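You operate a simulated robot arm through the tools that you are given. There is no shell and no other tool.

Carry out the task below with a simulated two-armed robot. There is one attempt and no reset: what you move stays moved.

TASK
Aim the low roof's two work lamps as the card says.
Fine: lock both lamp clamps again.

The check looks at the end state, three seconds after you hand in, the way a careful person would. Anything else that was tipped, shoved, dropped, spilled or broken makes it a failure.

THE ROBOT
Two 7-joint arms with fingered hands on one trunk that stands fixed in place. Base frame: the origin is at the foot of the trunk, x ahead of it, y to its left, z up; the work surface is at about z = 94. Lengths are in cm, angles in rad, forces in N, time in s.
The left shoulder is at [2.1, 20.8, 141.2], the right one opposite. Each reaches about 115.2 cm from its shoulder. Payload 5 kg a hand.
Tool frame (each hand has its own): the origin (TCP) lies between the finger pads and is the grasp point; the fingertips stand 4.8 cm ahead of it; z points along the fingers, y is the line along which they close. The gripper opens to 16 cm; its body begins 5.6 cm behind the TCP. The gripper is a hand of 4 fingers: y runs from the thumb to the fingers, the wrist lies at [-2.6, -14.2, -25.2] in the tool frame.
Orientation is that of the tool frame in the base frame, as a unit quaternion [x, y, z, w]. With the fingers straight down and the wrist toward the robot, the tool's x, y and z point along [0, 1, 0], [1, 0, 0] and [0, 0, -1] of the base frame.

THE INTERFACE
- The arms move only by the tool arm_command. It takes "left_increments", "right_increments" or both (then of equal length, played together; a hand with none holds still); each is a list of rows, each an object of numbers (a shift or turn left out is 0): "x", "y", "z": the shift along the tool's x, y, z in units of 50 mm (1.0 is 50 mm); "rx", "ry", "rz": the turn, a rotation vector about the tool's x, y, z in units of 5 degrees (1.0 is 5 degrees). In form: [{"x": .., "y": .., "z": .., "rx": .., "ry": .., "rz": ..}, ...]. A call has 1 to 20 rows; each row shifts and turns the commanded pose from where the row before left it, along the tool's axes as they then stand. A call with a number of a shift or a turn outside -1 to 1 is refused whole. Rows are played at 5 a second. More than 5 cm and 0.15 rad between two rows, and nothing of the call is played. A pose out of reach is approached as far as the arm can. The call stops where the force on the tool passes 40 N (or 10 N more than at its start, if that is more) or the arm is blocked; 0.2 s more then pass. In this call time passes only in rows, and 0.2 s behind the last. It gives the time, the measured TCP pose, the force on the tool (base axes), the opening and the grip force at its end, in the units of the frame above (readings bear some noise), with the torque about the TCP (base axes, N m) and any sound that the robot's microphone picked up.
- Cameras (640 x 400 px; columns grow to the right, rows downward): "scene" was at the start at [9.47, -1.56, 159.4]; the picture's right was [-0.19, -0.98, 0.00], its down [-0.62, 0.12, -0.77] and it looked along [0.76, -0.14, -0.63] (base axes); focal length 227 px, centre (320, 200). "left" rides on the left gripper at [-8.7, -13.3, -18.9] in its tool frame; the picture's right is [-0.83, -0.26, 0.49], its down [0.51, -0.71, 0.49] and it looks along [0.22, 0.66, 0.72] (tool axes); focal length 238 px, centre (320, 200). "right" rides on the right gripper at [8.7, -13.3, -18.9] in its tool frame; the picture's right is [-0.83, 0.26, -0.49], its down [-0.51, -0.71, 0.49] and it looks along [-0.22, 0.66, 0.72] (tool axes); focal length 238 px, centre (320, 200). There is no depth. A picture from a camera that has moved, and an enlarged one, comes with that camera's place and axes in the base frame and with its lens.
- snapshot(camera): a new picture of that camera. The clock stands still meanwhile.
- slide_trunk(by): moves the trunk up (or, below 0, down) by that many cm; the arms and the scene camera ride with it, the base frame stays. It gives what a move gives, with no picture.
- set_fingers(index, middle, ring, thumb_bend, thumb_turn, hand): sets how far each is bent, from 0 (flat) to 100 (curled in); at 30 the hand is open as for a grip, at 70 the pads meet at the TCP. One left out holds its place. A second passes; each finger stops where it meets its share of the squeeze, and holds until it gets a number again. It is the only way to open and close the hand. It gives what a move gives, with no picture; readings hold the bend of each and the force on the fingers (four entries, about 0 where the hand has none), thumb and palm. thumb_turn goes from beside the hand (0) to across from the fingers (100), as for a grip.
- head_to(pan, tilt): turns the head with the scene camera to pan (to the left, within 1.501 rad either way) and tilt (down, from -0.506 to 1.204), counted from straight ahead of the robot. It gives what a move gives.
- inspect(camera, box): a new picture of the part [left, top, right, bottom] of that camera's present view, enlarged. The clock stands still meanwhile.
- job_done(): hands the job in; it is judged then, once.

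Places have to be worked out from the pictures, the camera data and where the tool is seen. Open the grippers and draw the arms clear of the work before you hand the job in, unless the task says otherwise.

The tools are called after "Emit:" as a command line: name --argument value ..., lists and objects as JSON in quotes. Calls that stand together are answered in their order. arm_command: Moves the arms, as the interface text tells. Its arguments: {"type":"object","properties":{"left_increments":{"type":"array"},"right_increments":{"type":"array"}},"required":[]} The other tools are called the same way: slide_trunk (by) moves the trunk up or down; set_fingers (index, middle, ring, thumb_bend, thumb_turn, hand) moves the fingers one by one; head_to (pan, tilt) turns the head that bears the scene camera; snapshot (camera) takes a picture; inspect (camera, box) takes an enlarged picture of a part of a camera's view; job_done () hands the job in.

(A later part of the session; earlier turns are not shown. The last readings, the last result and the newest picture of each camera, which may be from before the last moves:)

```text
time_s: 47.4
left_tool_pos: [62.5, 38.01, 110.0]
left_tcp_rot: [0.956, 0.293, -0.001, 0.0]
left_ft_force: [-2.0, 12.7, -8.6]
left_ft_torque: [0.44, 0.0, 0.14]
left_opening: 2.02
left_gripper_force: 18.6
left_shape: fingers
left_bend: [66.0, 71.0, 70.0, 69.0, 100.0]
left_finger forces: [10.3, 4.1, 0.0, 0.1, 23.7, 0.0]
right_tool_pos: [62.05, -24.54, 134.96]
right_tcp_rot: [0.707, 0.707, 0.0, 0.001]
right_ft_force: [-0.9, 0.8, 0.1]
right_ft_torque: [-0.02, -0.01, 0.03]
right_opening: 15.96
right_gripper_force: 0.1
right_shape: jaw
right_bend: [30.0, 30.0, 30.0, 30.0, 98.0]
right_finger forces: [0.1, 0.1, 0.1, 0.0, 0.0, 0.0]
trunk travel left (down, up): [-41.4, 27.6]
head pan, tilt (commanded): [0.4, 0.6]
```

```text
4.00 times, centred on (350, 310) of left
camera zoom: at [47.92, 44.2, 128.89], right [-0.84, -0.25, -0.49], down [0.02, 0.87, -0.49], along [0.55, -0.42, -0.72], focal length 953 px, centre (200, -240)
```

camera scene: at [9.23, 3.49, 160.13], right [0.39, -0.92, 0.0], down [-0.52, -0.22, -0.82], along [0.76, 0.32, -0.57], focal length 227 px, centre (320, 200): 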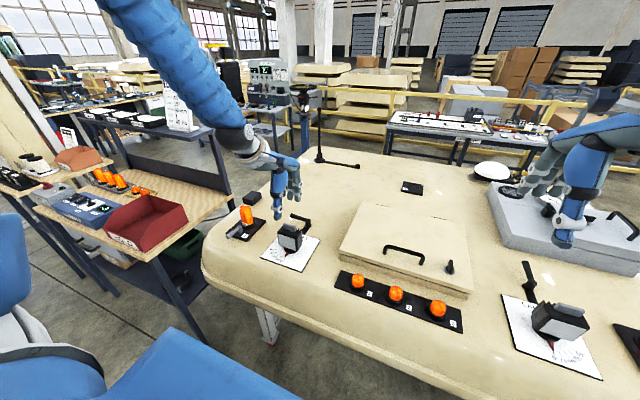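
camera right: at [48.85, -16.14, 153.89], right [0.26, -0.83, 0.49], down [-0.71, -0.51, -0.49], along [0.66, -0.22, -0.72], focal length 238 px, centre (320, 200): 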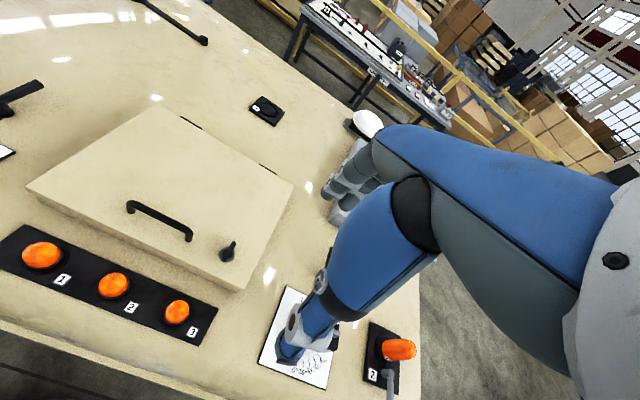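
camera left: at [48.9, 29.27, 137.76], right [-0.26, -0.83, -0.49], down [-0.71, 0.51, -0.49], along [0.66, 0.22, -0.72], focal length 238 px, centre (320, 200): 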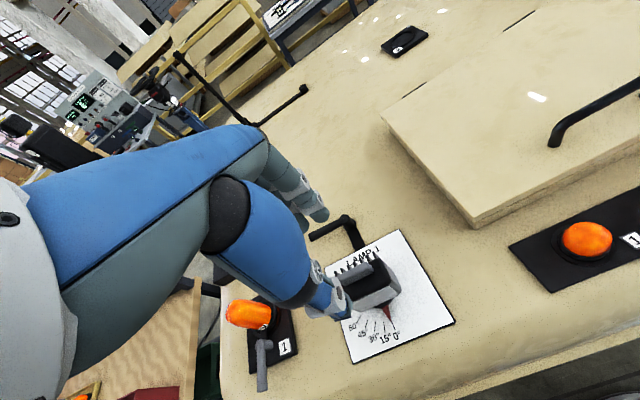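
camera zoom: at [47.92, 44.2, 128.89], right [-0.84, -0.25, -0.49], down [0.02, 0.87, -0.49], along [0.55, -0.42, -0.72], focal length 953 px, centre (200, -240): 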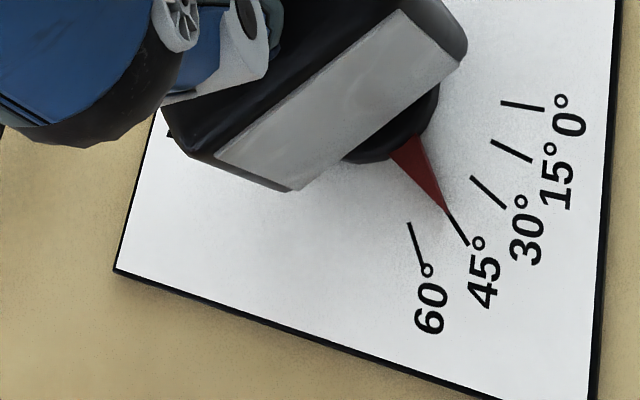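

Both views now put the pointer at ≈45° (left 44.8°, scene ≈46°). I release the bar gently and recheck.

Emit:
set_fingers --hand "left" --index 60 --middle 60 --ring 60 --thumb_bend 60

Emit:
inspect --camera "scene" --box '[270, 230, 310, 270]'

Emit:
inspect --camera "left" --box '[300, 260, 400, 360]'

Emit:
inspect --camera "left" --box '[260, 190, 420, 340]'

```text
time_s: 48.4
left_tool_pos: [62.47, 37.78, 110.09]
left_tcp_rot: [0.956, 0.292, 0.0, 0.0]
left_ft_force: [-0.3, 0.4, -0.2]
left_ft_torque: [-0.01, 0.01, 0.02]
left_opening: 5.05
left_gripper_force: 0.1
left_shape: fingers
left_bend: [60.0, 60.0, 60.0, 60.0, 100.0]
left_finger forces: [0.0, 0.0, 0.0, 0.1, 0.0, 0.0]
right_tool_pos: [62.11, -24.64, 134.89]
right_tcp_rot: [0.707, 0.707, 0.0, 0.0]
right_ft_force: [-0.2, 0.3, 0.3]
right_ft_torque: [-0.01, 0.04, 0.01]
right_opening: 15.98
right_gripper_force: 0.1
right_shape: jaw
right_bend: [30.0, 30.0, 30.0, 30.0, 98.0]
right_finger forces: [0.0, 0.0, 0.0, 0.0, 0.0, 0.0]
trunk travel left (down, up): [-41.4, 27.6]
head pan, tilt (commanded): [0.4, 0.6]
```

```text
10.00 times, centred on (290, 250) of scene
camera zoom: at [9.23, 3.54, 160.13], right [0.39, -0.92, 0.0], down [-0.52, -0.22, -0.82], along [0.76, 0.32, -0.57], focal length 2266 px, centre (620, -300)
```

zoom: 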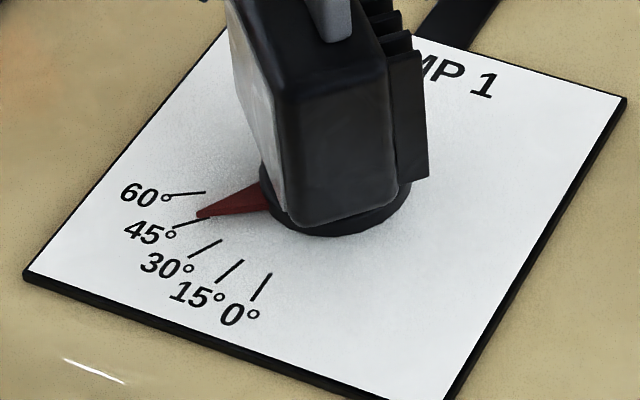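

```text
4.00 times, centred on (350, 310) of left
camera zoom: at [47.89, 44.03, 128.96], right [-0.84, -0.25, -0.49], down [0.02, 0.87, -0.49], along [0.55, -0.42, -0.72], focal length 953 px, centre (200, -240)
```

zoom: 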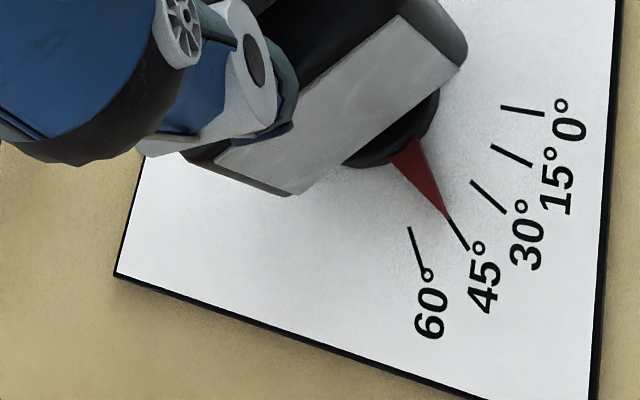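

```text
2.67 times, centred on (340, 265) of left
camera zoom: at [47.89, 44.03, 128.96], right [-0.84, -0.25, -0.49], down [0.02, 0.87, -0.49], along [0.55, -0.42, -0.72], focal length 636 px, centre (267, 27)
```

zoom: 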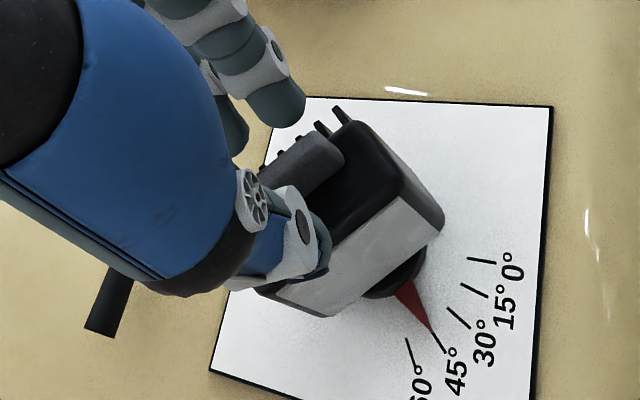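

The lamp held at 45° on release. I open wider, lift straight up, and turn the hand back to its original orientation.

Emit:
set_fingers --hand "left" --index 50 --middle 50 --ring 50 --thumb_bend 50

Emit:
arm_command --left_increments '[{"z": -0.3}, {"z": -0.5}, {"z": -0.6}, {"z": -0.6}, {"rz": -1}, {"rz": -1}, {"rz": -1}, {"rz": -1}, {"rz": -1}, {"rz": -1}, {"rz": -1}, {"rz": -1}, {"rz": -1}, {"rz": -1}, {"rz": -1}, {"rz": -0.2}]'

Emit:
inspect --camera "scene" --box '[260, 210, 330, 280]'

Emit:
snapshot --camera "left"

```text
time_s: 49.4
left_tool_pos: [62.37, 37.97, 110.13]
left_tcp_rot: [0.956, 0.292, 0.001, 0.0]
left_ft_force: [-0.1, 0.1, 0.8]
left_ft_torque: [-0.02, 0.0, -0.01]
left_opening: 9.06
left_gripper_force: 0.1
left_shape: fingers
left_bend: [50.0, 50.0, 50.0, 50.0, 100.0]
left_finger forces: [0.0, 0.1, 0.0, 0.0, 0.0, 0.0]
right_tool_pos: [61.99, -24.68, 134.95]
right_tcp_rot: [0.707, 0.707, 0.0, 0.0]
right_ft_force: [-0.5, -0.3, 0.6]
right_ft_torque: [-0.04, 0.05, 0.01]
right_opening: 15.98
right_gripper_force: 0.0
right_shape: jaw
right_bend: [30.0, 30.0, 30.0, 30.0, 98.0]
right_finger forces: [0.1, 0.0, 0.0, 0.1, 0.1, 0.0]
trunk travel left (down, up): [-41.4, 27.6]
head pan, tilt (commanded): [0.4, 0.6]
```

```text
time_s: 52.8
left_tool_pos: [62.34, 37.92, 120.01]
left_tcp_rot: [0.707, 0.708, 0.0, 0.0]
left_ft_force: [0.6, 0.5, 0.4]
left_ft_torque: [-0.03, -0.01, 0.04]
left_opening: 9.06
left_gripper_force: 0.0
left_shape: fingers
left_bend: [50.0, 50.0, 50.0, 50.0, 100.0]
left_finger forces: [0.0, 0.0, 0.0, 0.0, 0.1, 0.0]
right_tool_pos: [61.98, -24.68, 135.04]
right_tcp_rot: [0.706, 0.708, 0.0, -0.001]
right_ft_force: [0.1, 0.2, -0.3]
right_ft_torque: [-0.04, 0.02, 0.01]
right_opening: 15.98
right_gripper_force: 0.1
right_shape: jaw
right_bend: [30.0, 30.0, 30.0, 30.0, 98.0]
right_finger forces: [0.0, 0.0, 0.1, 0.1, 0.0, 0.0]
trunk travel left (down, up): [-41.4, 27.6]
head pan, tilt (commanded): [0.4, 0.6]
```

```text
5.71 times, centred on (295, 245) of scene
camera zoom: at [9.21, 3.54, 160.13], right [0.39, -0.92, 0.0], down [-0.52, -0.22, -0.82], along [0.76, 0.32, -0.57], focal length 1295 px, centre (463, -57)
```

zoom: 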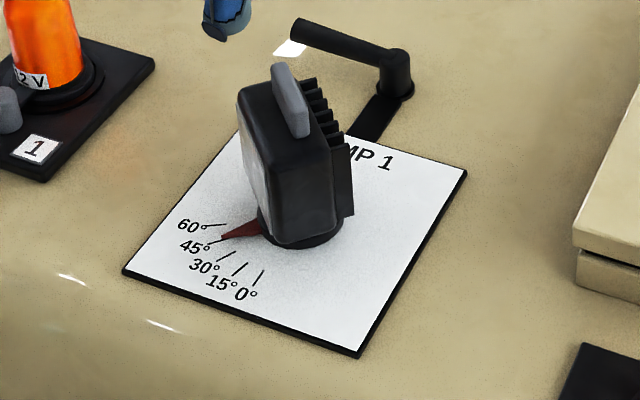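

```text
taken
camera left: at [49.21, 29.26, 138.82], right [-0.26, -0.83, -0.49], down [-0.71, 0.51, -0.49], along [0.66, 0.22, -0.72], focal length 238 px, centre (320, 200)
```

left: 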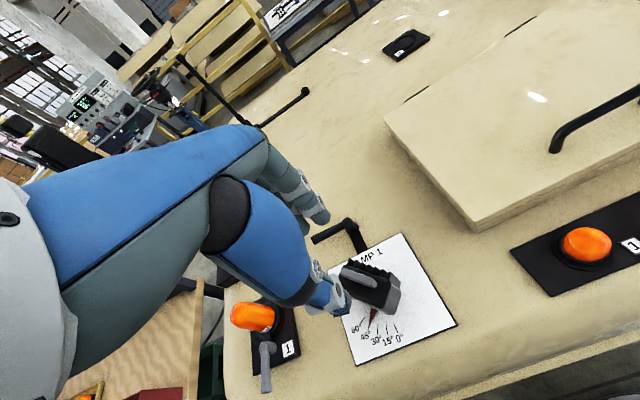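

The lamp 1 pointer is at 45°. Now I relock: hand closed again, I move to the near side of the lever (which points to +y) at (72.5, 47.7) and lower.

Emit:
set_fingers --hand "left" --index 70 --middle 70 --ring 70 --thumb_bend 70

Emit:
arm_command --left_increments '[{"x": 0.49, "y": 0.51}, {"x": 0.49, "y": 0.51}, {"x": 0.49, "y": 0.51}, {"x": 0.49, "y": 0.5}, {"z": 0.6}, {"z": 0.6}, {"z": 0.6}, {"z": 0.5}]'

Emit:
inspect --camera "scene" --box '[240, 150, 350, 280]'

Emit:
snapshot --camera "left"

```text
time_s: 53.8
left_tool_pos: [62.51, 37.79, 120.09]
left_tcp_rot: [0.707, 0.708, 0.0, -0.001]
left_ft_force: [-0.3, 0.7, 0.4]
left_ft_torque: [0.0, 0.01, 0.03]
left_opening: 1.36
left_gripper_force: 0.0
left_shape: fingers
left_bend: [70.0, 70.0, 70.0, 70.0, 100.0]
left_finger forces: [0.1, 0.1, 0.1, 0.0, 0.0, 0.0]
right_tool_pos: [62.1, -24.68, 134.9]
right_tcp_rot: [0.707, 0.707, 0.0, -0.001]
right_ft_force: [0.2, 0.7, 0.2]
right_ft_torque: [0.01, 0.0, 0.01]
right_opening: 15.99
right_gripper_force: 0.1
right_shape: jaw
right_bend: [30.0, 30.0, 30.0, 30.0, 98.0]
right_finger forces: [0.0, 0.0, 0.1, 0.0, 0.0, 0.0]
trunk travel left (down, up): [-41.4, 27.6]
head pan, tilt (commanded): [0.4, 0.6]
```

```text
time_s: 55.6
left_tool_pos: [72.68, 47.86, 108.34]
left_tcp_rot: [0.707, 0.707, 0.0, 0.0]
left_ft_force: [1.8, 0.4, 0.0]
left_ft_torque: [0.0, 0.14, -0.03]
left_opening: 1.32
left_gripper_force: 0.0
left_shape: fingers
left_bend: [70.0, 70.0, 70.0, 70.0, 100.0]
left_finger forces: [0.0, 0.0, 0.0, 0.0, 0.1, 0.1]
right_tool_pos: [62.11, -24.61, 134.79]
right_tcp_rot: [0.707, 0.707, 0.0, -0.001]
right_ft_force: [0.5, 0.3, 0.6]
right_ft_torque: [-0.06, 0.02, 0.03]
right_opening: 15.97
right_gripper_force: 0.1
right_shape: jaw
right_bend: [30.0, 30.0, 30.0, 30.0, 98.0]
right_finger forces: [0.0, 0.1, 0.0, 0.0, 0.1, 0.1]
trunk travel left (down, up): [-41.4, 27.6]
head pan, tilt (commanded): [0.4, 0.6]
```

```text
3.08 times, centred on (295, 215) of scene
camera zoom: at [9.29, 3.55, 160.12], right [0.39, -0.92, 0.0], down [-0.52, -0.22, -0.82], along [0.76, 0.32, -0.57], focal length 697 px, centre (397, 154)
```

zoom: 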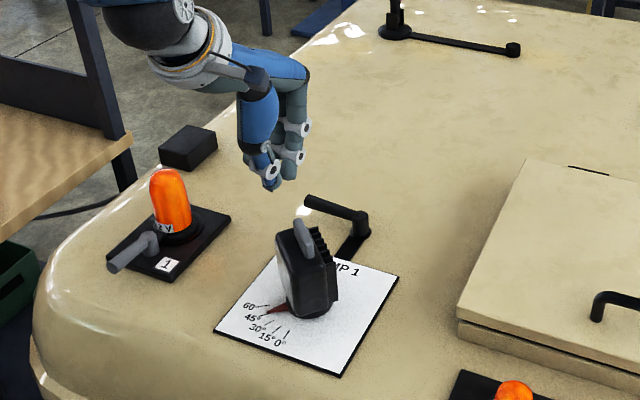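

```text
taken
camera left: at [59.43, 39.09, 127.27], right [-0.26, -0.83, -0.49], down [-0.71, 0.51, -0.49], along [0.66, 0.22, -0.72], focal length 238 px, centre (320, 200)
```

left: 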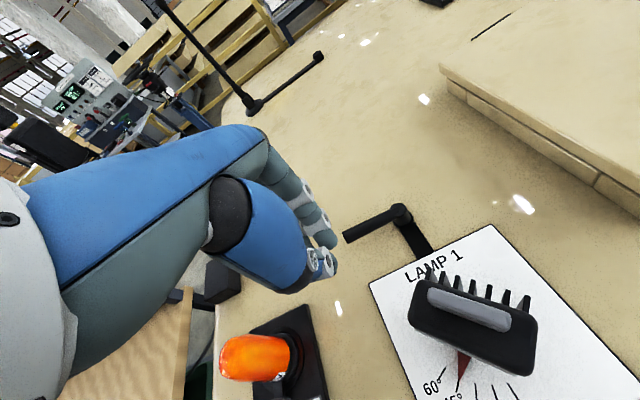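

The lever lies along +y at x≈76.6 with tip at y≈46; the fingers are on its near side with about 1 cm clearance. I lower to pushing height.

Emit:
arm_command --left_increments '[{"z": 0.4}, {"z": 0.4}, {"z": 0.3}, {"z": 0.2}, {"z": 0.15}]'

Emit:
inspect --camera "scene" --box '[250, 150, 340, 260]'

Emit:
inspect --camera "left" --box '[200, 150, 480, 330]'

```text
time_s: 56.8
left_tool_pos: [72.5, 47.69, 101.36]
left_tcp_rot: [0.707, 0.707, 0.0, -0.001]
left_ft_force: [0.1, 0.3, 0.5]
left_ft_torque: [0.01, 0.02, 0.02]
left_opening: 1.32
left_gripper_force: 0.1
left_shape: fingers
left_bend: [70.0, 70.0, 70.0, 70.0, 100.0]
left_finger forces: [0.0, 0.1, 0.0, 0.1, 0.0, 0.1]
right_tool_pos: [62.07, -24.71, 134.93]
right_tcp_rot: [0.707, 0.707, 0.001, 0.0]
right_ft_force: [0.0, 0.2, 0.0]
right_ft_torque: [-0.03, 0.01, 0.02]
right_opening: 15.99
right_gripper_force: 0.1
right_shape: jaw
right_bend: [30.0, 30.0, 30.0, 30.0, 98.0]
right_finger forces: [0.1, 0.0, 0.0, 0.1, 0.0, 0.1]
trunk travel left (down, up): [-41.4, 27.6]
head pan, tilt (commanded): [0.4, 0.6]
```

```text
3.64 times, centred on (295, 205) of scene
camera zoom: at [9.22, 3.5, 160.13], right [0.39, -0.92, 0.0], down [-0.52, -0.22, -0.82], along [0.76, 0.32, -0.57], focal length 824 px, centre (411, 182)
```

zoom: 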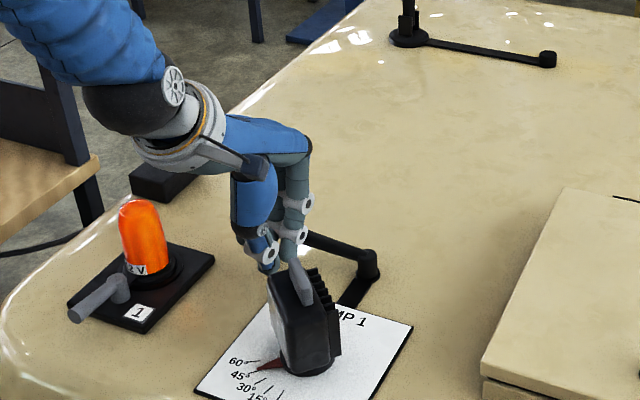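

```text
2.22 times, centred on (340, 240) of left
camera zoom: at [59.27, 38.99, 120.14], right [-0.26, -0.83, -0.49], down [-0.71, 0.51, -0.49], along [0.66, 0.22, -0.72], focal length 530 px, centre (276, 111)
```

zoom: 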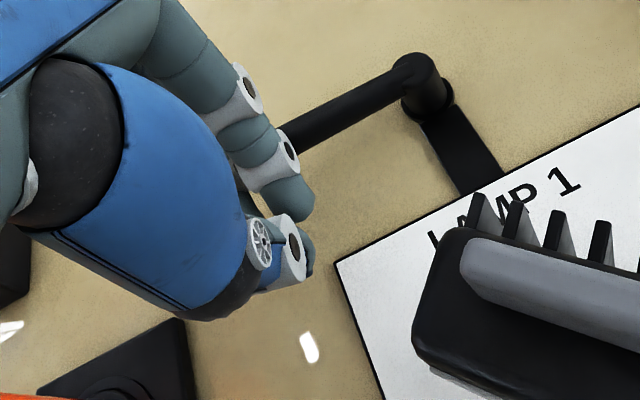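

The index finger is poised on the lever's near side about 6 cm from the hub. I push it toward +x along the arc.

Emit:
arm_command --left_increments '[{"y": 0.12}, {"y": 0.12}, {"y": 0.12}, {"y": 0.12}, {"y": 0.12}, {"y": 0.12}, {"y": 0.12}, {"y": 0.12}, {"y": 0.12, "x": -0.04}, {"y": 0.1, "x": -0.04}, {"y": 0.1, "x": -0.04}]'

Emit:
inspect --camera "scene" --box '[250, 150, 340, 260]'

Emit:
inspect --camera "left" --box '[200, 150, 480, 330]'

```text
time_s: 59.2
left_tool_pos: [78.98, 47.12, 101.21]
left_tcp_rot: [0.707, 0.707, 0.0, -0.001]
left_ft_force: [-1.7, 1.5, -0.3]
left_ft_torque: [0.04, 0.02, 0.03]
left_opening: 1.11
left_gripper_force: 0.8
left_shape: fingers
left_bend: [70.0, 70.0, 70.0, 70.0, 100.0]
left_finger forces: [1.8, 0.0, 0.0, 0.0, 0.1, 0.0]
right_tool_pos: [62.1, -24.83, 134.91]
right_tcp_rot: [0.707, 0.707, 0.0, 0.0]
right_ft_force: [0.7, -0.9, -0.9]
right_ft_torque: [0.0, 0.0, 0.01]
right_opening: 15.96
right_gripper_force: 0.1
right_shape: jaw
right_bend: [30.0, 30.0, 30.0, 30.0, 98.0]
right_finger forces: [0.1, 0.0, 0.1, 0.0, 0.0, 0.0]
trunk travel left (down, up): [-41.4, 27.6]
head pan, tilt (commanded): [0.4, 0.6]
```

```text
3.64 times, centred on (295, 205) of scene
camera zoom: at [9.22, 3.49, 160.13], right [0.39, -0.92, 0.0], down [-0.52, -0.22, -0.82], along [0.76, 0.32, -0.57], focal length 824 px, centre (411, 182)
```

zoom: 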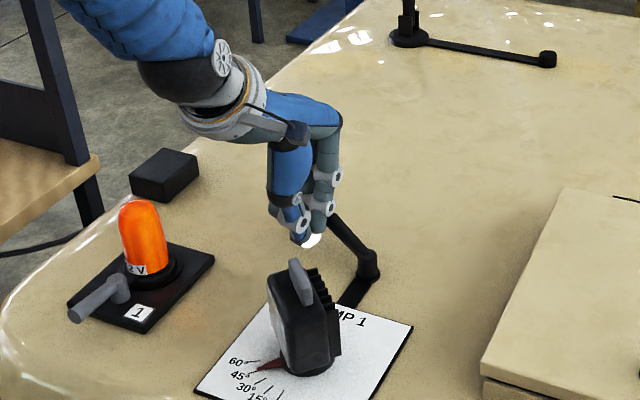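

```text
2.22 times, centred on (340, 240) of left
camera zoom: at [65.73, 38.39, 120.14], right [-0.26, -0.83, -0.49], down [-0.71, 0.51, -0.49], along [0.65, 0.22, -0.72], focal length 530 px, centre (276, 111)
```

zoom: 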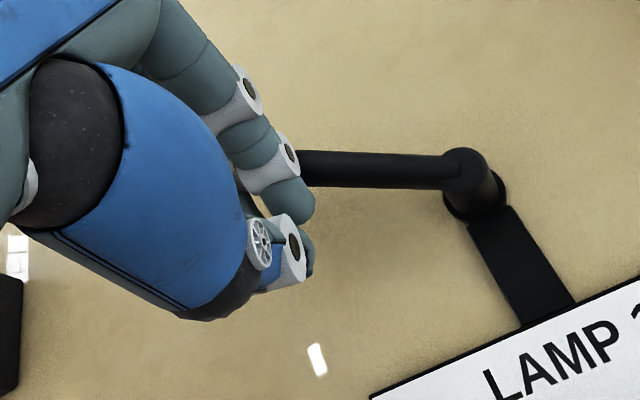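

The lever is back to about 60° and moving easily. I continue the arc toward 15°.

Emit:
arm_command --left_increments '[{"y": 0.107, "x": -0.04}, {"y": 0.107, "x": -0.04}, {"y": 0.107, "x": -0.04}, {"y": 0.087, "x": -0.06}, {"y": 0.087, "x": -0.06}, {"y": 0.087, "x": -0.06}, {"y": 0.067, "x": -0.087}, {"y": 0.067, "x": -0.087}, {"y": 0.067, "x": -0.087}]'

Emit:
inspect --camera "scene" --box '[250, 150, 340, 260]'

Emit:
inspect --camera "left" --box '[200, 150, 480, 330]'

```text
time_s: 61.2
left_tool_pos: [82.92, 44.26, 101.27]
left_tcp_rot: [0.707, 0.707, -0.001, 0.0]
left_ft_force: [-1.0, 0.9, 1.2]
left_ft_torque: [0.05, 0.01, 0.02]
left_opening: 1.15
left_gripper_force: 1.1
left_shape: fingers
left_bend: [70.0, 70.0, 70.0, 70.0, 100.0]
left_finger forces: [1.7, 0.0, 0.1, 0.0, 0.0, 0.0]
right_tool_pos: [62.03, -24.72, 134.91]
right_tcp_rot: [0.707, 0.707, 0.0, 0.0]
right_ft_force: [0.0, 0.3, 0.6]
right_ft_torque: [-0.02, 0.02, 0.04]
right_opening: 15.98
right_gripper_force: 0.1
right_shape: jaw
right_bend: [30.0, 30.0, 30.0, 30.0, 98.0]
right_finger forces: [0.0, 0.0, 0.0, 0.0, 0.1, 0.0]
trunk travel left (down, up): [-41.4, 27.6]
head pan, tilt (commanded): [0.4, 0.6]
```

```text
3.64 times, centred on (295, 205) of scene
camera zoom: at [9.22, 3.49, 160.13], right [0.39, -0.92, 0.0], down [-0.52, -0.22, -0.82], along [0.76, 0.32, -0.57], focal length 824 px, centre (411, 182)
```

zoom: 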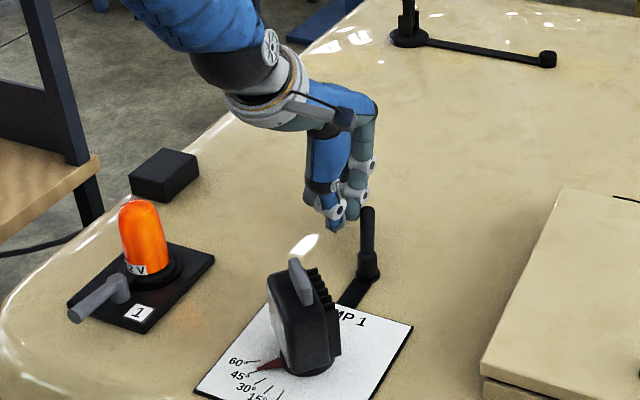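

```text
2.22 times, centred on (340, 240) of left
camera zoom: at [69.74, 35.64, 120.09], right [-0.26, -0.83, -0.49], down [-0.71, 0.51, -0.49], along [0.66, 0.22, -0.72], focal length 530 px, centre (276, 111)
```

zoom: 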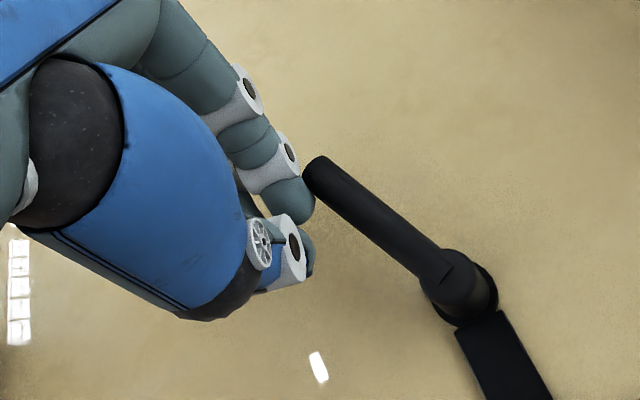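

The lever is at ≈27°, contact near its tip. I now push in -y toward the stop in small steps.

Emit:
arm_command --left_increments '[{"x": -0.09, "y": -0.01}, {"x": -0.09, "y": -0.01}, {"x": -0.09, "y": -0.01}, {"x": -0.09, "y": -0.01}, {"x": -0.09, "y": -0.01}, {"x": -0.09, "y": -0.01}, {"x": -0.06}]'

Emit:
inspect --camera "scene" --box '[250, 150, 340, 260]'

Emit:
inspect --camera "left" --box '[200, 150, 480, 330]'

```text
time_s: 62.8
left_tool_pos: [82.61, 41.32, 101.37]
left_tcp_rot: [0.707, 0.707, 0.0, 0.0]
left_ft_force: [0.9, 2.2, 0.4]
left_ft_torque: [0.04, -0.05, 0.06]
left_opening: 1.41
left_gripper_force: 1.0
left_shape: fingers
left_bend: [69.0, 70.0, 70.0, 70.0, 100.0]
left_finger forces: [2.0, 0.1, 0.0, 0.1, 0.1, 0.0]
right_tool_pos: [62.09, -24.78, 134.83]
right_tcp_rot: [0.707, 0.707, 0.0, -0.001]
right_ft_force: [0.4, 0.1, -0.6]
right_ft_torque: [-0.01, -0.02, 0.0]
right_opening: 15.98
right_gripper_force: 0.1
right_shape: jaw
right_bend: [30.0, 30.0, 30.0, 30.0, 98.0]
right_finger forces: [0.1, 0.0, 0.1, 0.0, 0.0, 0.0]
trunk travel left (down, up): [-41.4, 27.6]
head pan, tilt (commanded): [0.4, 0.6]
```

```text
3.64 times, centred on (295, 205) of scene
camera zoom: at [9.24, 3.51, 160.13], right [0.39, -0.92, 0.0], down [-0.52, -0.22, -0.82], along [0.76, 0.32, -0.57], focal length 824 px, centre (411, 182)
```

zoom: 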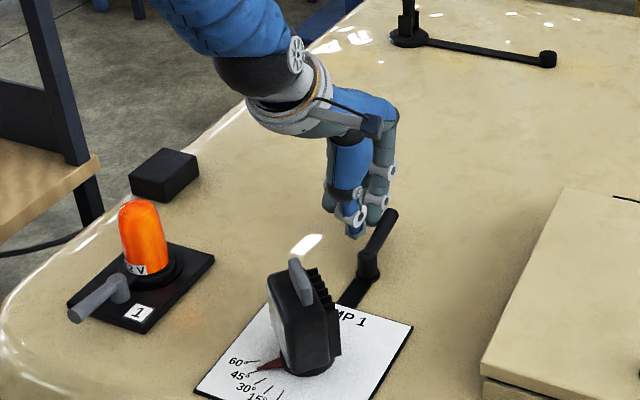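

```text
2.22 times, centred on (340, 240) of left
camera zoom: at [69.4, 32.67, 120.14], right [-0.26, -0.83, -0.49], down [-0.71, 0.51, -0.49], along [0.66, 0.22, -0.72], focal length 530 px, centre (276, 111)
```

zoom: 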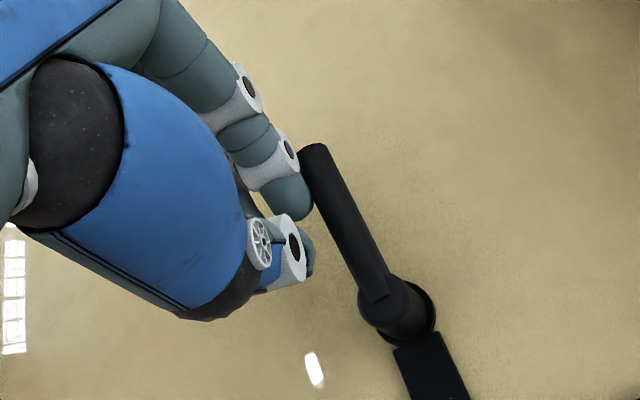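

The lever is almost back in line with its strap. I push the last bit until the force shows the stop.

Emit:
arm_command --left_increments '[{"x": -0.05}, {"x": -0.05}, {"x": -0.05}, {"x": -0.05}]'

Emit:
inspect --camera "left" --box '[200, 150, 480, 330]'

```text
time_s: 63.8
left_tool_pos: [82.64, 40.65, 101.38]
left_tcp_rot: [0.707, 0.707, 0.001, -0.001]
left_ft_force: [2.0, 15.1, 2.9]
left_ft_torque: [0.55, -0.08, 0.21]
left_opening: 1.41
left_gripper_force: 7.7
left_shape: fingers
left_bend: [69.0, 70.0, 70.0, 70.0, 100.0]
left_finger forces: [15.2, 0.0, 0.0, 0.1, 0.1, 0.0]
right_tool_pos: [62.19, -24.57, 134.91]
right_tcp_rot: [0.706, 0.708, 0.0, 0.0]
right_ft_force: [-0.1, -0.4, -0.2]
right_ft_torque: [0.02, -0.02, 0.01]
right_opening: 15.97
right_gripper_force: 0.1
right_shape: jaw
right_bend: [30.0, 30.0, 30.0, 30.0, 98.0]
right_finger forces: [0.1, 0.1, 0.0, 0.0, 0.0, 0.0]
trunk travel left (down, up): [-41.4, 27.6]
head pan, tilt (commanded): [0.4, 0.6]
```

```text
2.22 times, centred on (340, 240) of left
camera zoom: at [69.38, 31.96, 120.12], right [-0.26, -0.83, -0.49], down [-0.71, 0.51, -0.49], along [0.66, 0.22, -0.72], focal length 530 px, centre (276, 111)
```

zoom: 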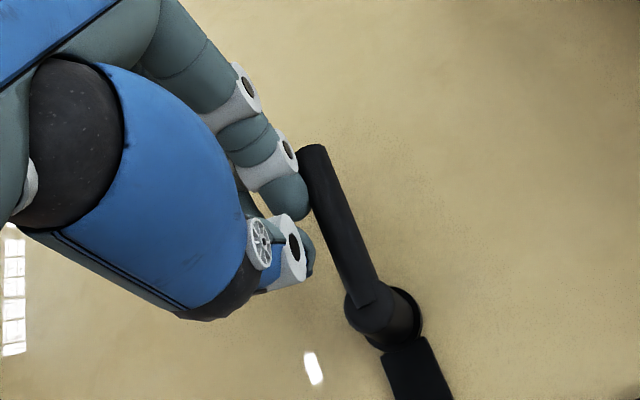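

Force climbed to 15 N with the lever in line with its strap: it is against the lock stop. I back off, lift the left arm clear, and verify from a good viewpoint.

Emit:
arm_command --left_increments '[{"x": 0.3}, {"x": 0.4}, {"z": -0.6}, {"z": -0.8}, {"z": -0.8}, {"z": -0.8}, {"z": -0.8}, {"z": -0.8}, {"z": -0.8}, {"z": -0.8, "y": -0.3}, {"z": -0.8, "y": -0.4}, {"y": -0.8}, {"y": -0.8}, {"y": -0.8}]'

Emit:
head_to --pan 0.55 --tilt 0.75

Emit:
inspect --camera "scene" --box '[282, 165, 362, 235]'

Emit:
inspect --camera "scene" --box '[290, 195, 330, 235]'

Emit:
snapshot --camera "left"

```text
time_s: 66.8
left_tool_pos: [66.91, 43.45, 136.34]
left_tcp_rot: [0.708, 0.706, 0.001, 0.001]
left_ft_force: [-0.9, -0.7, 0.2]
left_ft_torque: [0.01, -0.08, 0.0]
left_opening: 1.33
left_gripper_force: 0.1
left_shape: fingers
left_bend: [70.0, 70.0, 70.0, 70.0, 100.0]
left_finger forces: [0.0, 0.0, 0.1, 0.1, 0.0, 0.1]
right_tool_pos: [61.82, -24.84, 135.0]
right_tcp_rot: [0.707, 0.708, 0.0, 0.0]
right_ft_force: [-2.0, 0.1, 0.9]
right_ft_torque: [0.0, -0.13, -0.07]
right_opening: 15.95
right_gripper_force: 0.1
right_shape: jaw
right_bend: [30.0, 30.0, 30.0, 30.0, 98.0]
right_finger forces: [0.1, 0.0, 0.1, 0.1, 0.1, 0.0]
trunk travel left (down, up): [-41.4, 27.6]
head pan, tilt (commanded): [0.4, 0.6]
```

```text
time_s: 67.5
left_tool_pos: [67.31, 43.59, 136.35]
left_tcp_rot: [0.707, 0.707, -0.001, -0.001]
left_ft_force: [0.7, -0.1, -0.2]
left_ft_torque: [-0.03, -0.01, 0.02]
left_opening: 1.32
left_gripper_force: 0.0
left_shape: fingers
left_bend: [70.0, 70.0, 70.0, 70.0, 100.0]
left_finger forces: [0.0, 0.0, 0.0, 0.0, 0.1, 0.0]
right_tool_pos: [62.05, -24.73, 134.84]
right_tcp_rot: [0.707, 0.707, 0.0, 0.0]
right_ft_force: [0.3, -0.2, 0.3]
right_ft_torque: [0.0, 0.02, 0.0]
right_opening: 15.99
right_gripper_force: 0.1
right_shape: jaw
right_bend: [30.0, 30.0, 30.0, 30.0, 98.0]
right_finger forces: [0.0, 0.0, 0.1, 0.1, 0.1, 0.1]
trunk travel left (down, up): [-41.4, 27.6]
head pan, tilt (commanded): [0.55, 0.75]
```

```text
5.71 times, centred on (322, 200) of scene
camera zoom: at [8.2, 4.39, 158.84], right [0.52, -0.85, 0.0], down [-0.58, -0.36, -0.73], along [0.62, 0.38, -0.68], focal length 1295 px, centre (309, 200)
```

zoom: 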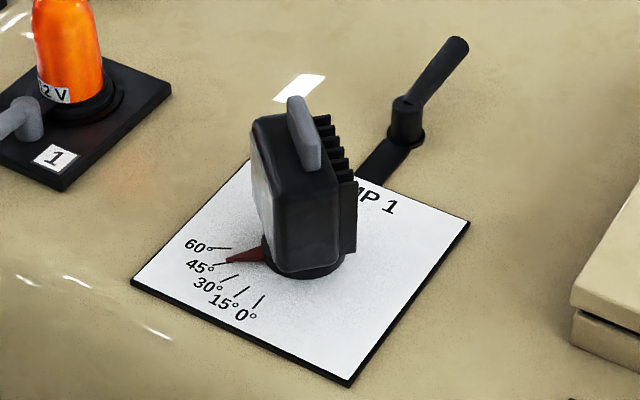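

```text
10.00 times, centred on (310, 215) of scene
camera zoom: at [8.2, 4.39, 158.84], right [0.52, -0.85, 0.0], down [-0.58, -0.36, -0.73], along [0.62, 0.38, -0.68], focal length 2266 px, centre (420, 50)
```

zoom: 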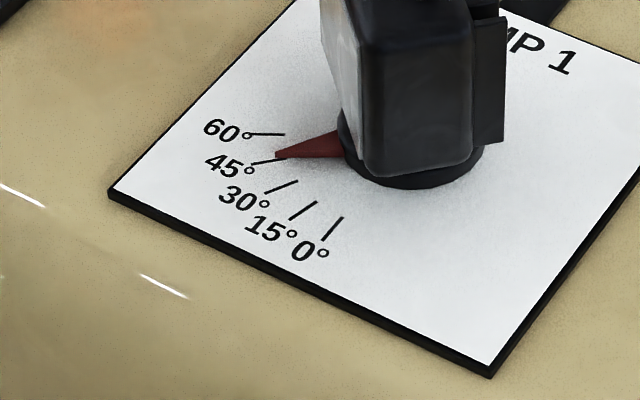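

```text
taken
camera left: at [53.97, 34.87, 155.07], right [-0.26, -0.83, -0.49], down [-0.71, 0.51, -0.49], along [0.66, 0.22, -0.72], focal length 238 px, centre (320, 200)
```

left: 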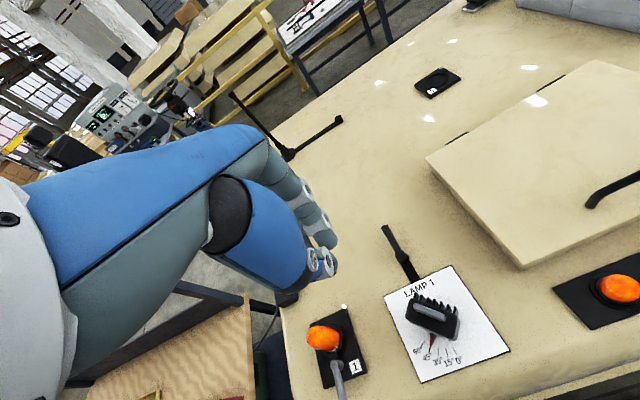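

Lever 1 is back in exactly its original place. I take a closer reading of pointer 1 from the left hand camera to confirm 45°.

Emit:
inspect --camera "left" --box '[400, 310, 480, 390]'

Emit:
inspect --camera "left" --box '[375, 220, 515, 390]'

```text
5.00 times, centred on (440, 350) of left
camera zoom: at [53.97, 34.87, 155.07], right [-0.26, -0.83, -0.49], down [-0.71, 0.51, -0.49], along [0.66, 0.22, -0.72], focal length 1192 px, centre (-280, -550)
```

zoom: 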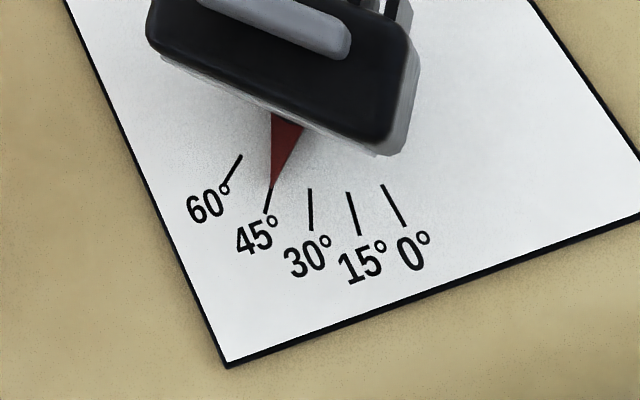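

```text
2.35 times, centred on (445, 305) of left
camera zoom: at [53.97, 34.87, 155.07], right [-0.26, -0.83, -0.49], down [-0.71, 0.51, -0.49], along [0.66, 0.22, -0.72], focal length 561 px, centre (26, -47)
```

zoom: 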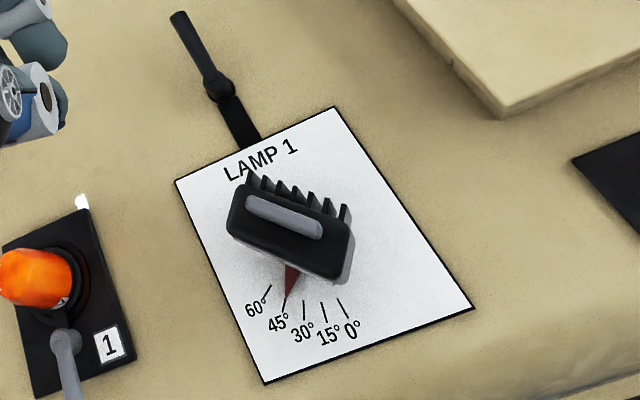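

Seen from above-left, pointer 1 sits on the 45° tick. On to lamp 2 (15°) with the right arm: I close its fingers and move to the right of lever 2 (hub ≈(77, -41.6)), staying high.

Emit:
set_fingers --hand "right" --index 70 --middle 70 --ring 70 --thumb_bend 70 --thumb_turn 100

Emit:
arm_command --right_increments '[{"x": -0.616, "y": 0.584, "z": 0.3}, {"x": -0.616, "y": 0.584, "z": 0.3}, {"x": -0.616, "y": 0.584, "z": 0.3}, {"x": -0.616, "y": 0.584, "z": 0.3}, {"x": -0.616, "y": 0.584, "z": 0.3}, {"x": -0.616, "y": 0.584, "z": 0.3}, {"x": -0.616, "y": 0.584, "z": 0.3}, {"z": 0.5}, {"z": 0.5}, {"z": 0.5}]'

Emit:
head_to --pan -0.45 --tilt 0.65

Emit:
snapshot --camera "scene"

Emit:
snapshot --camera "right"

```text
time_s: 68.5
left_tool_pos: [67.21, 43.67, 136.23]
left_tcp_rot: [0.707, 0.707, 0.0, 0.0]
left_ft_force: [-0.7, 0.1, -0.1]
left_ft_torque: [0.02, -0.02, -0.03]
left_opening: 1.33
left_gripper_force: 0.1
left_shape: fingers
left_bend: [70.0, 70.0, 70.0, 70.0, 100.0]
left_finger forces: [0.1, 0.0, 0.0, 0.1, 0.0, 0.1]
right_tool_pos: [62.09, -24.73, 134.88]
right_tcp_rot: [0.708, 0.707, 0.001, 0.0]
right_ft_force: [0.1, 0.2, -0.8]
right_ft_torque: [0.01, -0.01, 0.01]
right_opening: 1.37
right_gripper_force: 0.0
right_shape: fingers
right_bend: [70.0, 70.0, 70.0, 70.0, 100.0]
right_finger forces: [0.0, 0.0, 0.0, 0.0, 0.1, 0.0]
trunk travel left (down, up): [-41.4, 27.6]
head pan, tilt (commanded): [0.55, 0.75]
```

```text
time_s: 70.7
left_tool_pos: [67.25, 43.46, 136.1]
left_tcp_rot: [0.707, 0.707, -0.001, 0.0]
left_ft_force: [-0.1, -0.3, 0.6]
left_ft_torque: [0.05, 0.06, 0.0]
left_opening: 1.33
left_gripper_force: 0.0
left_shape: fingers
left_bend: [70.0, 70.0, 70.0, 70.0, 100.0]
left_finger forces: [0.0, 0.0, 0.1, 0.0, 0.1, 0.1]
right_tool_pos: [82.51, -46.43, 116.91]
right_tcp_rot: [0.707, 0.707, 0.0, -0.001]
right_ft_force: [0.5, 0.1, 0.6]
right_ft_torque: [0.08, 0.1, 0.03]
right_opening: 1.33
right_gripper_force: 0.0
right_shape: fingers
right_bend: [70.0, 70.0, 70.0, 70.0, 100.0]
right_finger forces: [0.0, 0.1, 0.0, 0.0, 0.0, 0.0]
trunk travel left (down, up): [-41.4, 27.6]
head pan, tilt (commanded): [0.55, 0.75]
```

```text
time_s: 72.0
left_tool_pos: [67.03, 43.54, 136.2]
left_tcp_rot: [0.706, 0.708, 0.0, 0.001]
left_ft_force: [-0.3, -1.2, -0.2]
left_ft_torque: [-0.02, -0.03, -0.03]
left_opening: 1.31
left_gripper_force: 0.0
left_shape: fingers
left_bend: [70.0, 70.0, 70.0, 70.0, 100.0]
left_finger forces: [0.0, 0.0, 0.1, 0.0, 0.1, 0.1]
right_tool_pos: [82.34, -46.21, 116.94]
right_tcp_rot: [0.708, 0.707, 0.001, 0.0]
right_ft_force: [0.2, -0.4, -0.3]
right_ft_torque: [0.02, -0.02, 0.03]
right_opening: 1.3
right_gripper_force: 0.1
right_shape: fingers
right_bend: [70.0, 70.0, 70.0, 70.0, 100.0]
right_finger forces: [0.0, 0.1, 0.1, 0.0, 0.0, 0.1]
trunk travel left (down, up): [-41.4, 27.6]
head pan, tilt (commanded): [-0.45, 0.649]
```

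```text
taken
camera scene: at [8.89, -3.72, 159.7], right [-0.43, -0.9, 0.0], down [-0.54, 0.26, -0.8], along [0.72, -0.35, -0.6], focal length 227 px, centre (320, 200)
```

scene: 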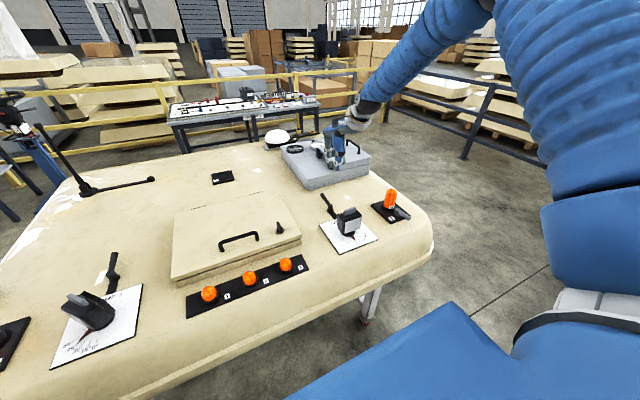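

```text
taken
camera right: at [69.27, -37.66, 135.91], right [0.26, -0.83, 0.49], down [-0.71, -0.51, -0.49], along [0.66, -0.22, -0.72], focal length 238 px, centre (320, 200)
```

right: 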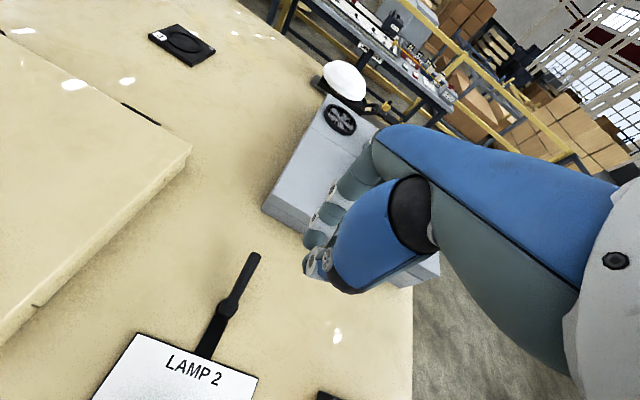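

Lever 2 lies along +x at y≈-41.9, tip at x≈85; the fingers are to its right with about 1.5 cm gap. I lower to pushing height.

Emit:
arm_command --right_increments '[{"z": 0.6}, {"z": 0.6}, {"z": 0.6}, {"z": 0.5}, {"z": 0.4}, {"z": 0.3}, {"z": 0.12}]'

Emit:
inspect --camera "scene" --box '[290, 120, 400, 260]'

Emit:
inspect --camera "right" --box '[160, 150, 440, 330]'

```text
time_s: 73.6
left_tool_pos: [67.06, 43.6, 136.31]
left_tcp_rot: [0.707, 0.707, 0.0, 0.0]
left_ft_force: [0.6, 0.3, 0.3]
left_ft_torque: [0.01, -0.03, -0.01]
left_opening: 1.33
left_gripper_force: 0.1
left_shape: fingers
left_bend: [70.0, 70.0, 70.0, 70.0, 100.0]
left_finger forces: [0.1, 0.0, 0.1, 0.0, 0.0, 0.0]
right_tool_pos: [82.47, -46.21, 101.43]
right_tcp_rot: [0.707, 0.707, -0.001, 0.0]
right_ft_force: [0.1, -0.9, -0.1]
right_ft_torque: [0.04, -0.04, 0.02]
right_opening: 1.34
right_gripper_force: 0.0
right_shape: fingers
right_bend: [70.0, 70.0, 70.0, 70.0, 100.0]
right_finger forces: [0.0, 0.0, 0.0, 0.0, 0.1, 0.0]
trunk travel left (down, up): [-41.4, 27.6]
head pan, tilt (commanded): [-0.45, 0.649]
```

```text
2.86 times, centred on (345, 190) of scene
camera zoom: at [8.89, -3.74, 159.7], right [-0.44, -0.9, 0.0], down [-0.54, 0.26, -0.8], along [0.72, -0.35, -0.6], focal length 647 px, centre (249, 229)
```

zoom: 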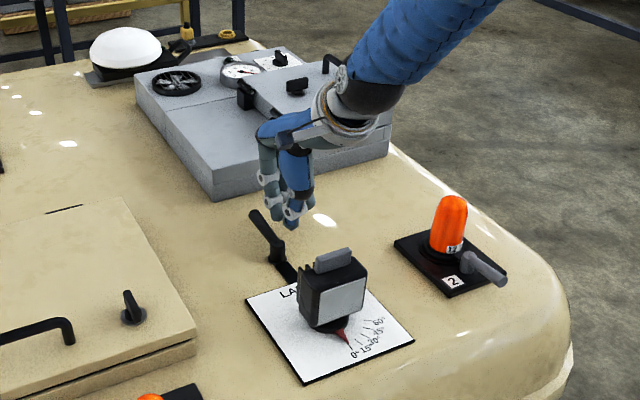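

```text
2.22 times, centred on (300, 240) of right
camera zoom: at [69.25, -37.64, 120.39], right [0.26, -0.83, 0.49], down [-0.71, -0.51, -0.49], along [0.66, -0.22, -0.72], focal length 530 px, centre (364, 111)
```

zoom: 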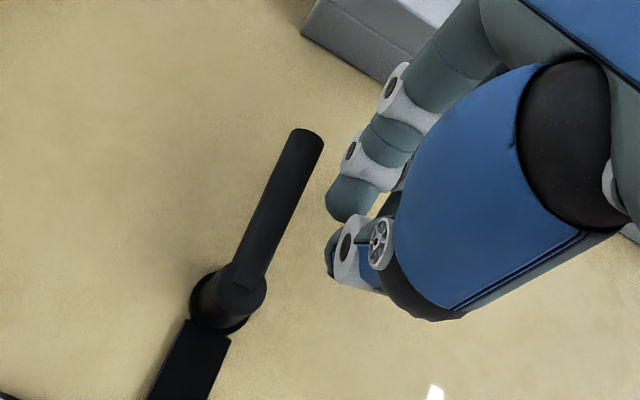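

The fingers stand clear at the lever's right. I push +y 2 cm to test this direction.

Emit:
arm_command --right_increments '[{"x": 0.08}, {"x": 0.08}, {"x": 0.08}, {"x": 0.08}, {"x": 0.08}]'

Emit:
inspect --camera "right" --box '[160, 150, 440, 330]'

```text
time_s: 74.8
left_tool_pos: [67.18, 43.63, 136.22]
left_tcp_rot: [0.707, 0.707, 0.0, 0.0]
left_ft_force: [-0.5, -0.1, 0.3]
left_ft_torque: [0.0, -0.01, -0.01]
left_opening: 1.33
left_gripper_force: 0.1
left_shape: fingers
left_bend: [70.0, 70.0, 70.0, 70.0, 100.0]
left_finger forces: [0.0, 0.0, 0.0, 0.1, 0.1, 0.0]
right_tool_pos: [82.41, -44.29, 101.29]
right_tcp_rot: [0.707, 0.707, 0.0, 0.001]
right_ft_force: [-0.2, -2.9, 0.1]
right_ft_torque: [-0.1, 0.0, -0.03]
right_opening: 1.33
right_gripper_force: 1.3
right_shape: fingers
right_bend: [70.0, 70.0, 70.0, 70.0, 100.0]
right_finger forces: [2.4, 0.1, 0.1, 0.0, 0.1, 0.1]
trunk travel left (down, up): [-41.4, 27.6]
head pan, tilt (commanded): [-0.45, 0.649]
```

```text
2.22 times, centred on (300, 240) of right
camera zoom: at [69.25, -35.65, 120.34], right [0.26, -0.83, 0.49], down [-0.71, -0.51, -0.49], along [0.66, -0.22, -0.72], focal length 530 px, centre (364, 111)
```

zoom: 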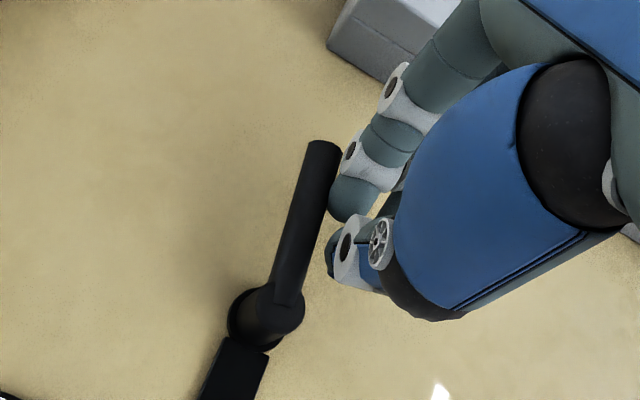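

Lever 2 also turns toward +y with ≈2.5 N. I continue along its arc.

Emit:
arm_command --right_increments '[{"x": 0.095, "y": 0.02}, {"x": 0.095, "y": 0.02}, {"x": 0.095, "y": 0.02}, {"x": 0.095, "y": 0.02}, {"x": 0.095, "y": 0.02}, {"x": 0.095, "y": 0.02}, {"x": 0.1}, {"x": 0.1}, {"x": 0.1}]'

Emit:
inspect --camera "right" --box '[160, 150, 440, 330]'

Emit:
inspect --camera "scene" --box '[290, 120, 400, 260]'

```text
time_s: 76.8
left_tool_pos: [67.14, 43.49, 136.23]
left_tcp_rot: [0.707, 0.707, 0.0, 0.001]
left_ft_force: [-0.1, 0.5, -0.4]
left_ft_torque: [-0.03, -0.01, -0.04]
left_opening: 1.33
left_gripper_force: 0.2
left_shape: fingers
left_bend: [70.0, 70.0, 70.0, 70.0, 100.0]
left_finger forces: [0.0, 0.0, 0.0, 0.1, 0.0, 0.0]
right_tool_pos: [83.1, -39.84, 101.33]
right_tcp_rot: [0.707, 0.707, 0.001, 0.0]
right_ft_force: [1.9, -3.4, 1.8]
right_ft_torque: [-0.12, -0.02, 0.05]
right_opening: 1.26
right_gripper_force: 2.0
right_shape: fingers
right_bend: [70.0, 70.0, 70.0, 70.0, 100.0]
right_finger forces: [0.1, 0.0, 0.0, 0.0, 3.5, 0.0]
trunk travel left (down, up): [-41.4, 27.6]
head pan, tilt (commanded): [-0.45, 0.649]
```

```text
2.22 times, centred on (300, 240) of right
camera zoom: at [69.91, -31.28, 120.29], right [0.26, -0.83, 0.49], down [-0.71, -0.51, -0.49], along [0.66, -0.22, -0.72], focal length 530 px, centre (364, 111)
```

zoom: 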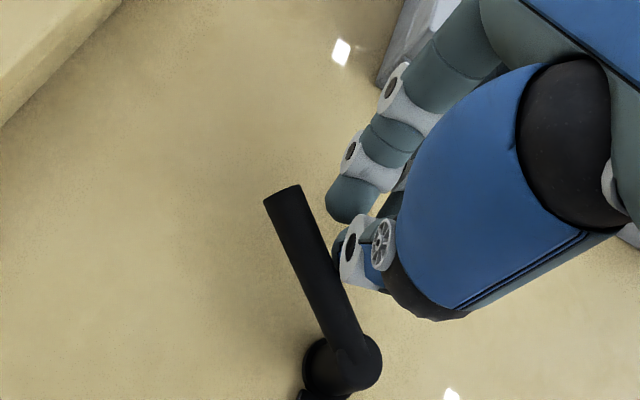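

```text
2.86 times, centred on (345, 190) of scene
camera zoom: at [8.92, -3.72, 159.7], right [-0.44, -0.9, 0.0], down [-0.54, 0.26, -0.8], along [0.72, -0.35, -0.6], focal length 647 px, centre (249, 229)
```

zoom: 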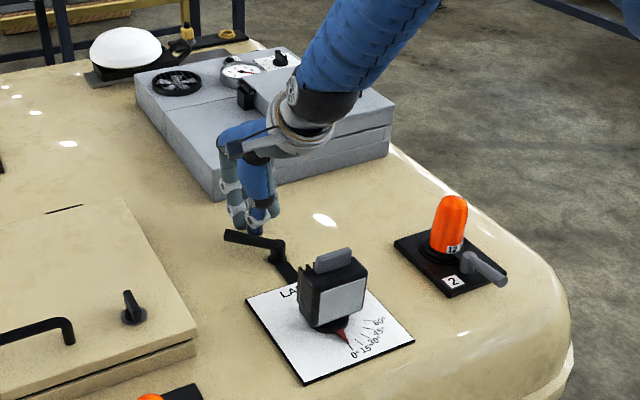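

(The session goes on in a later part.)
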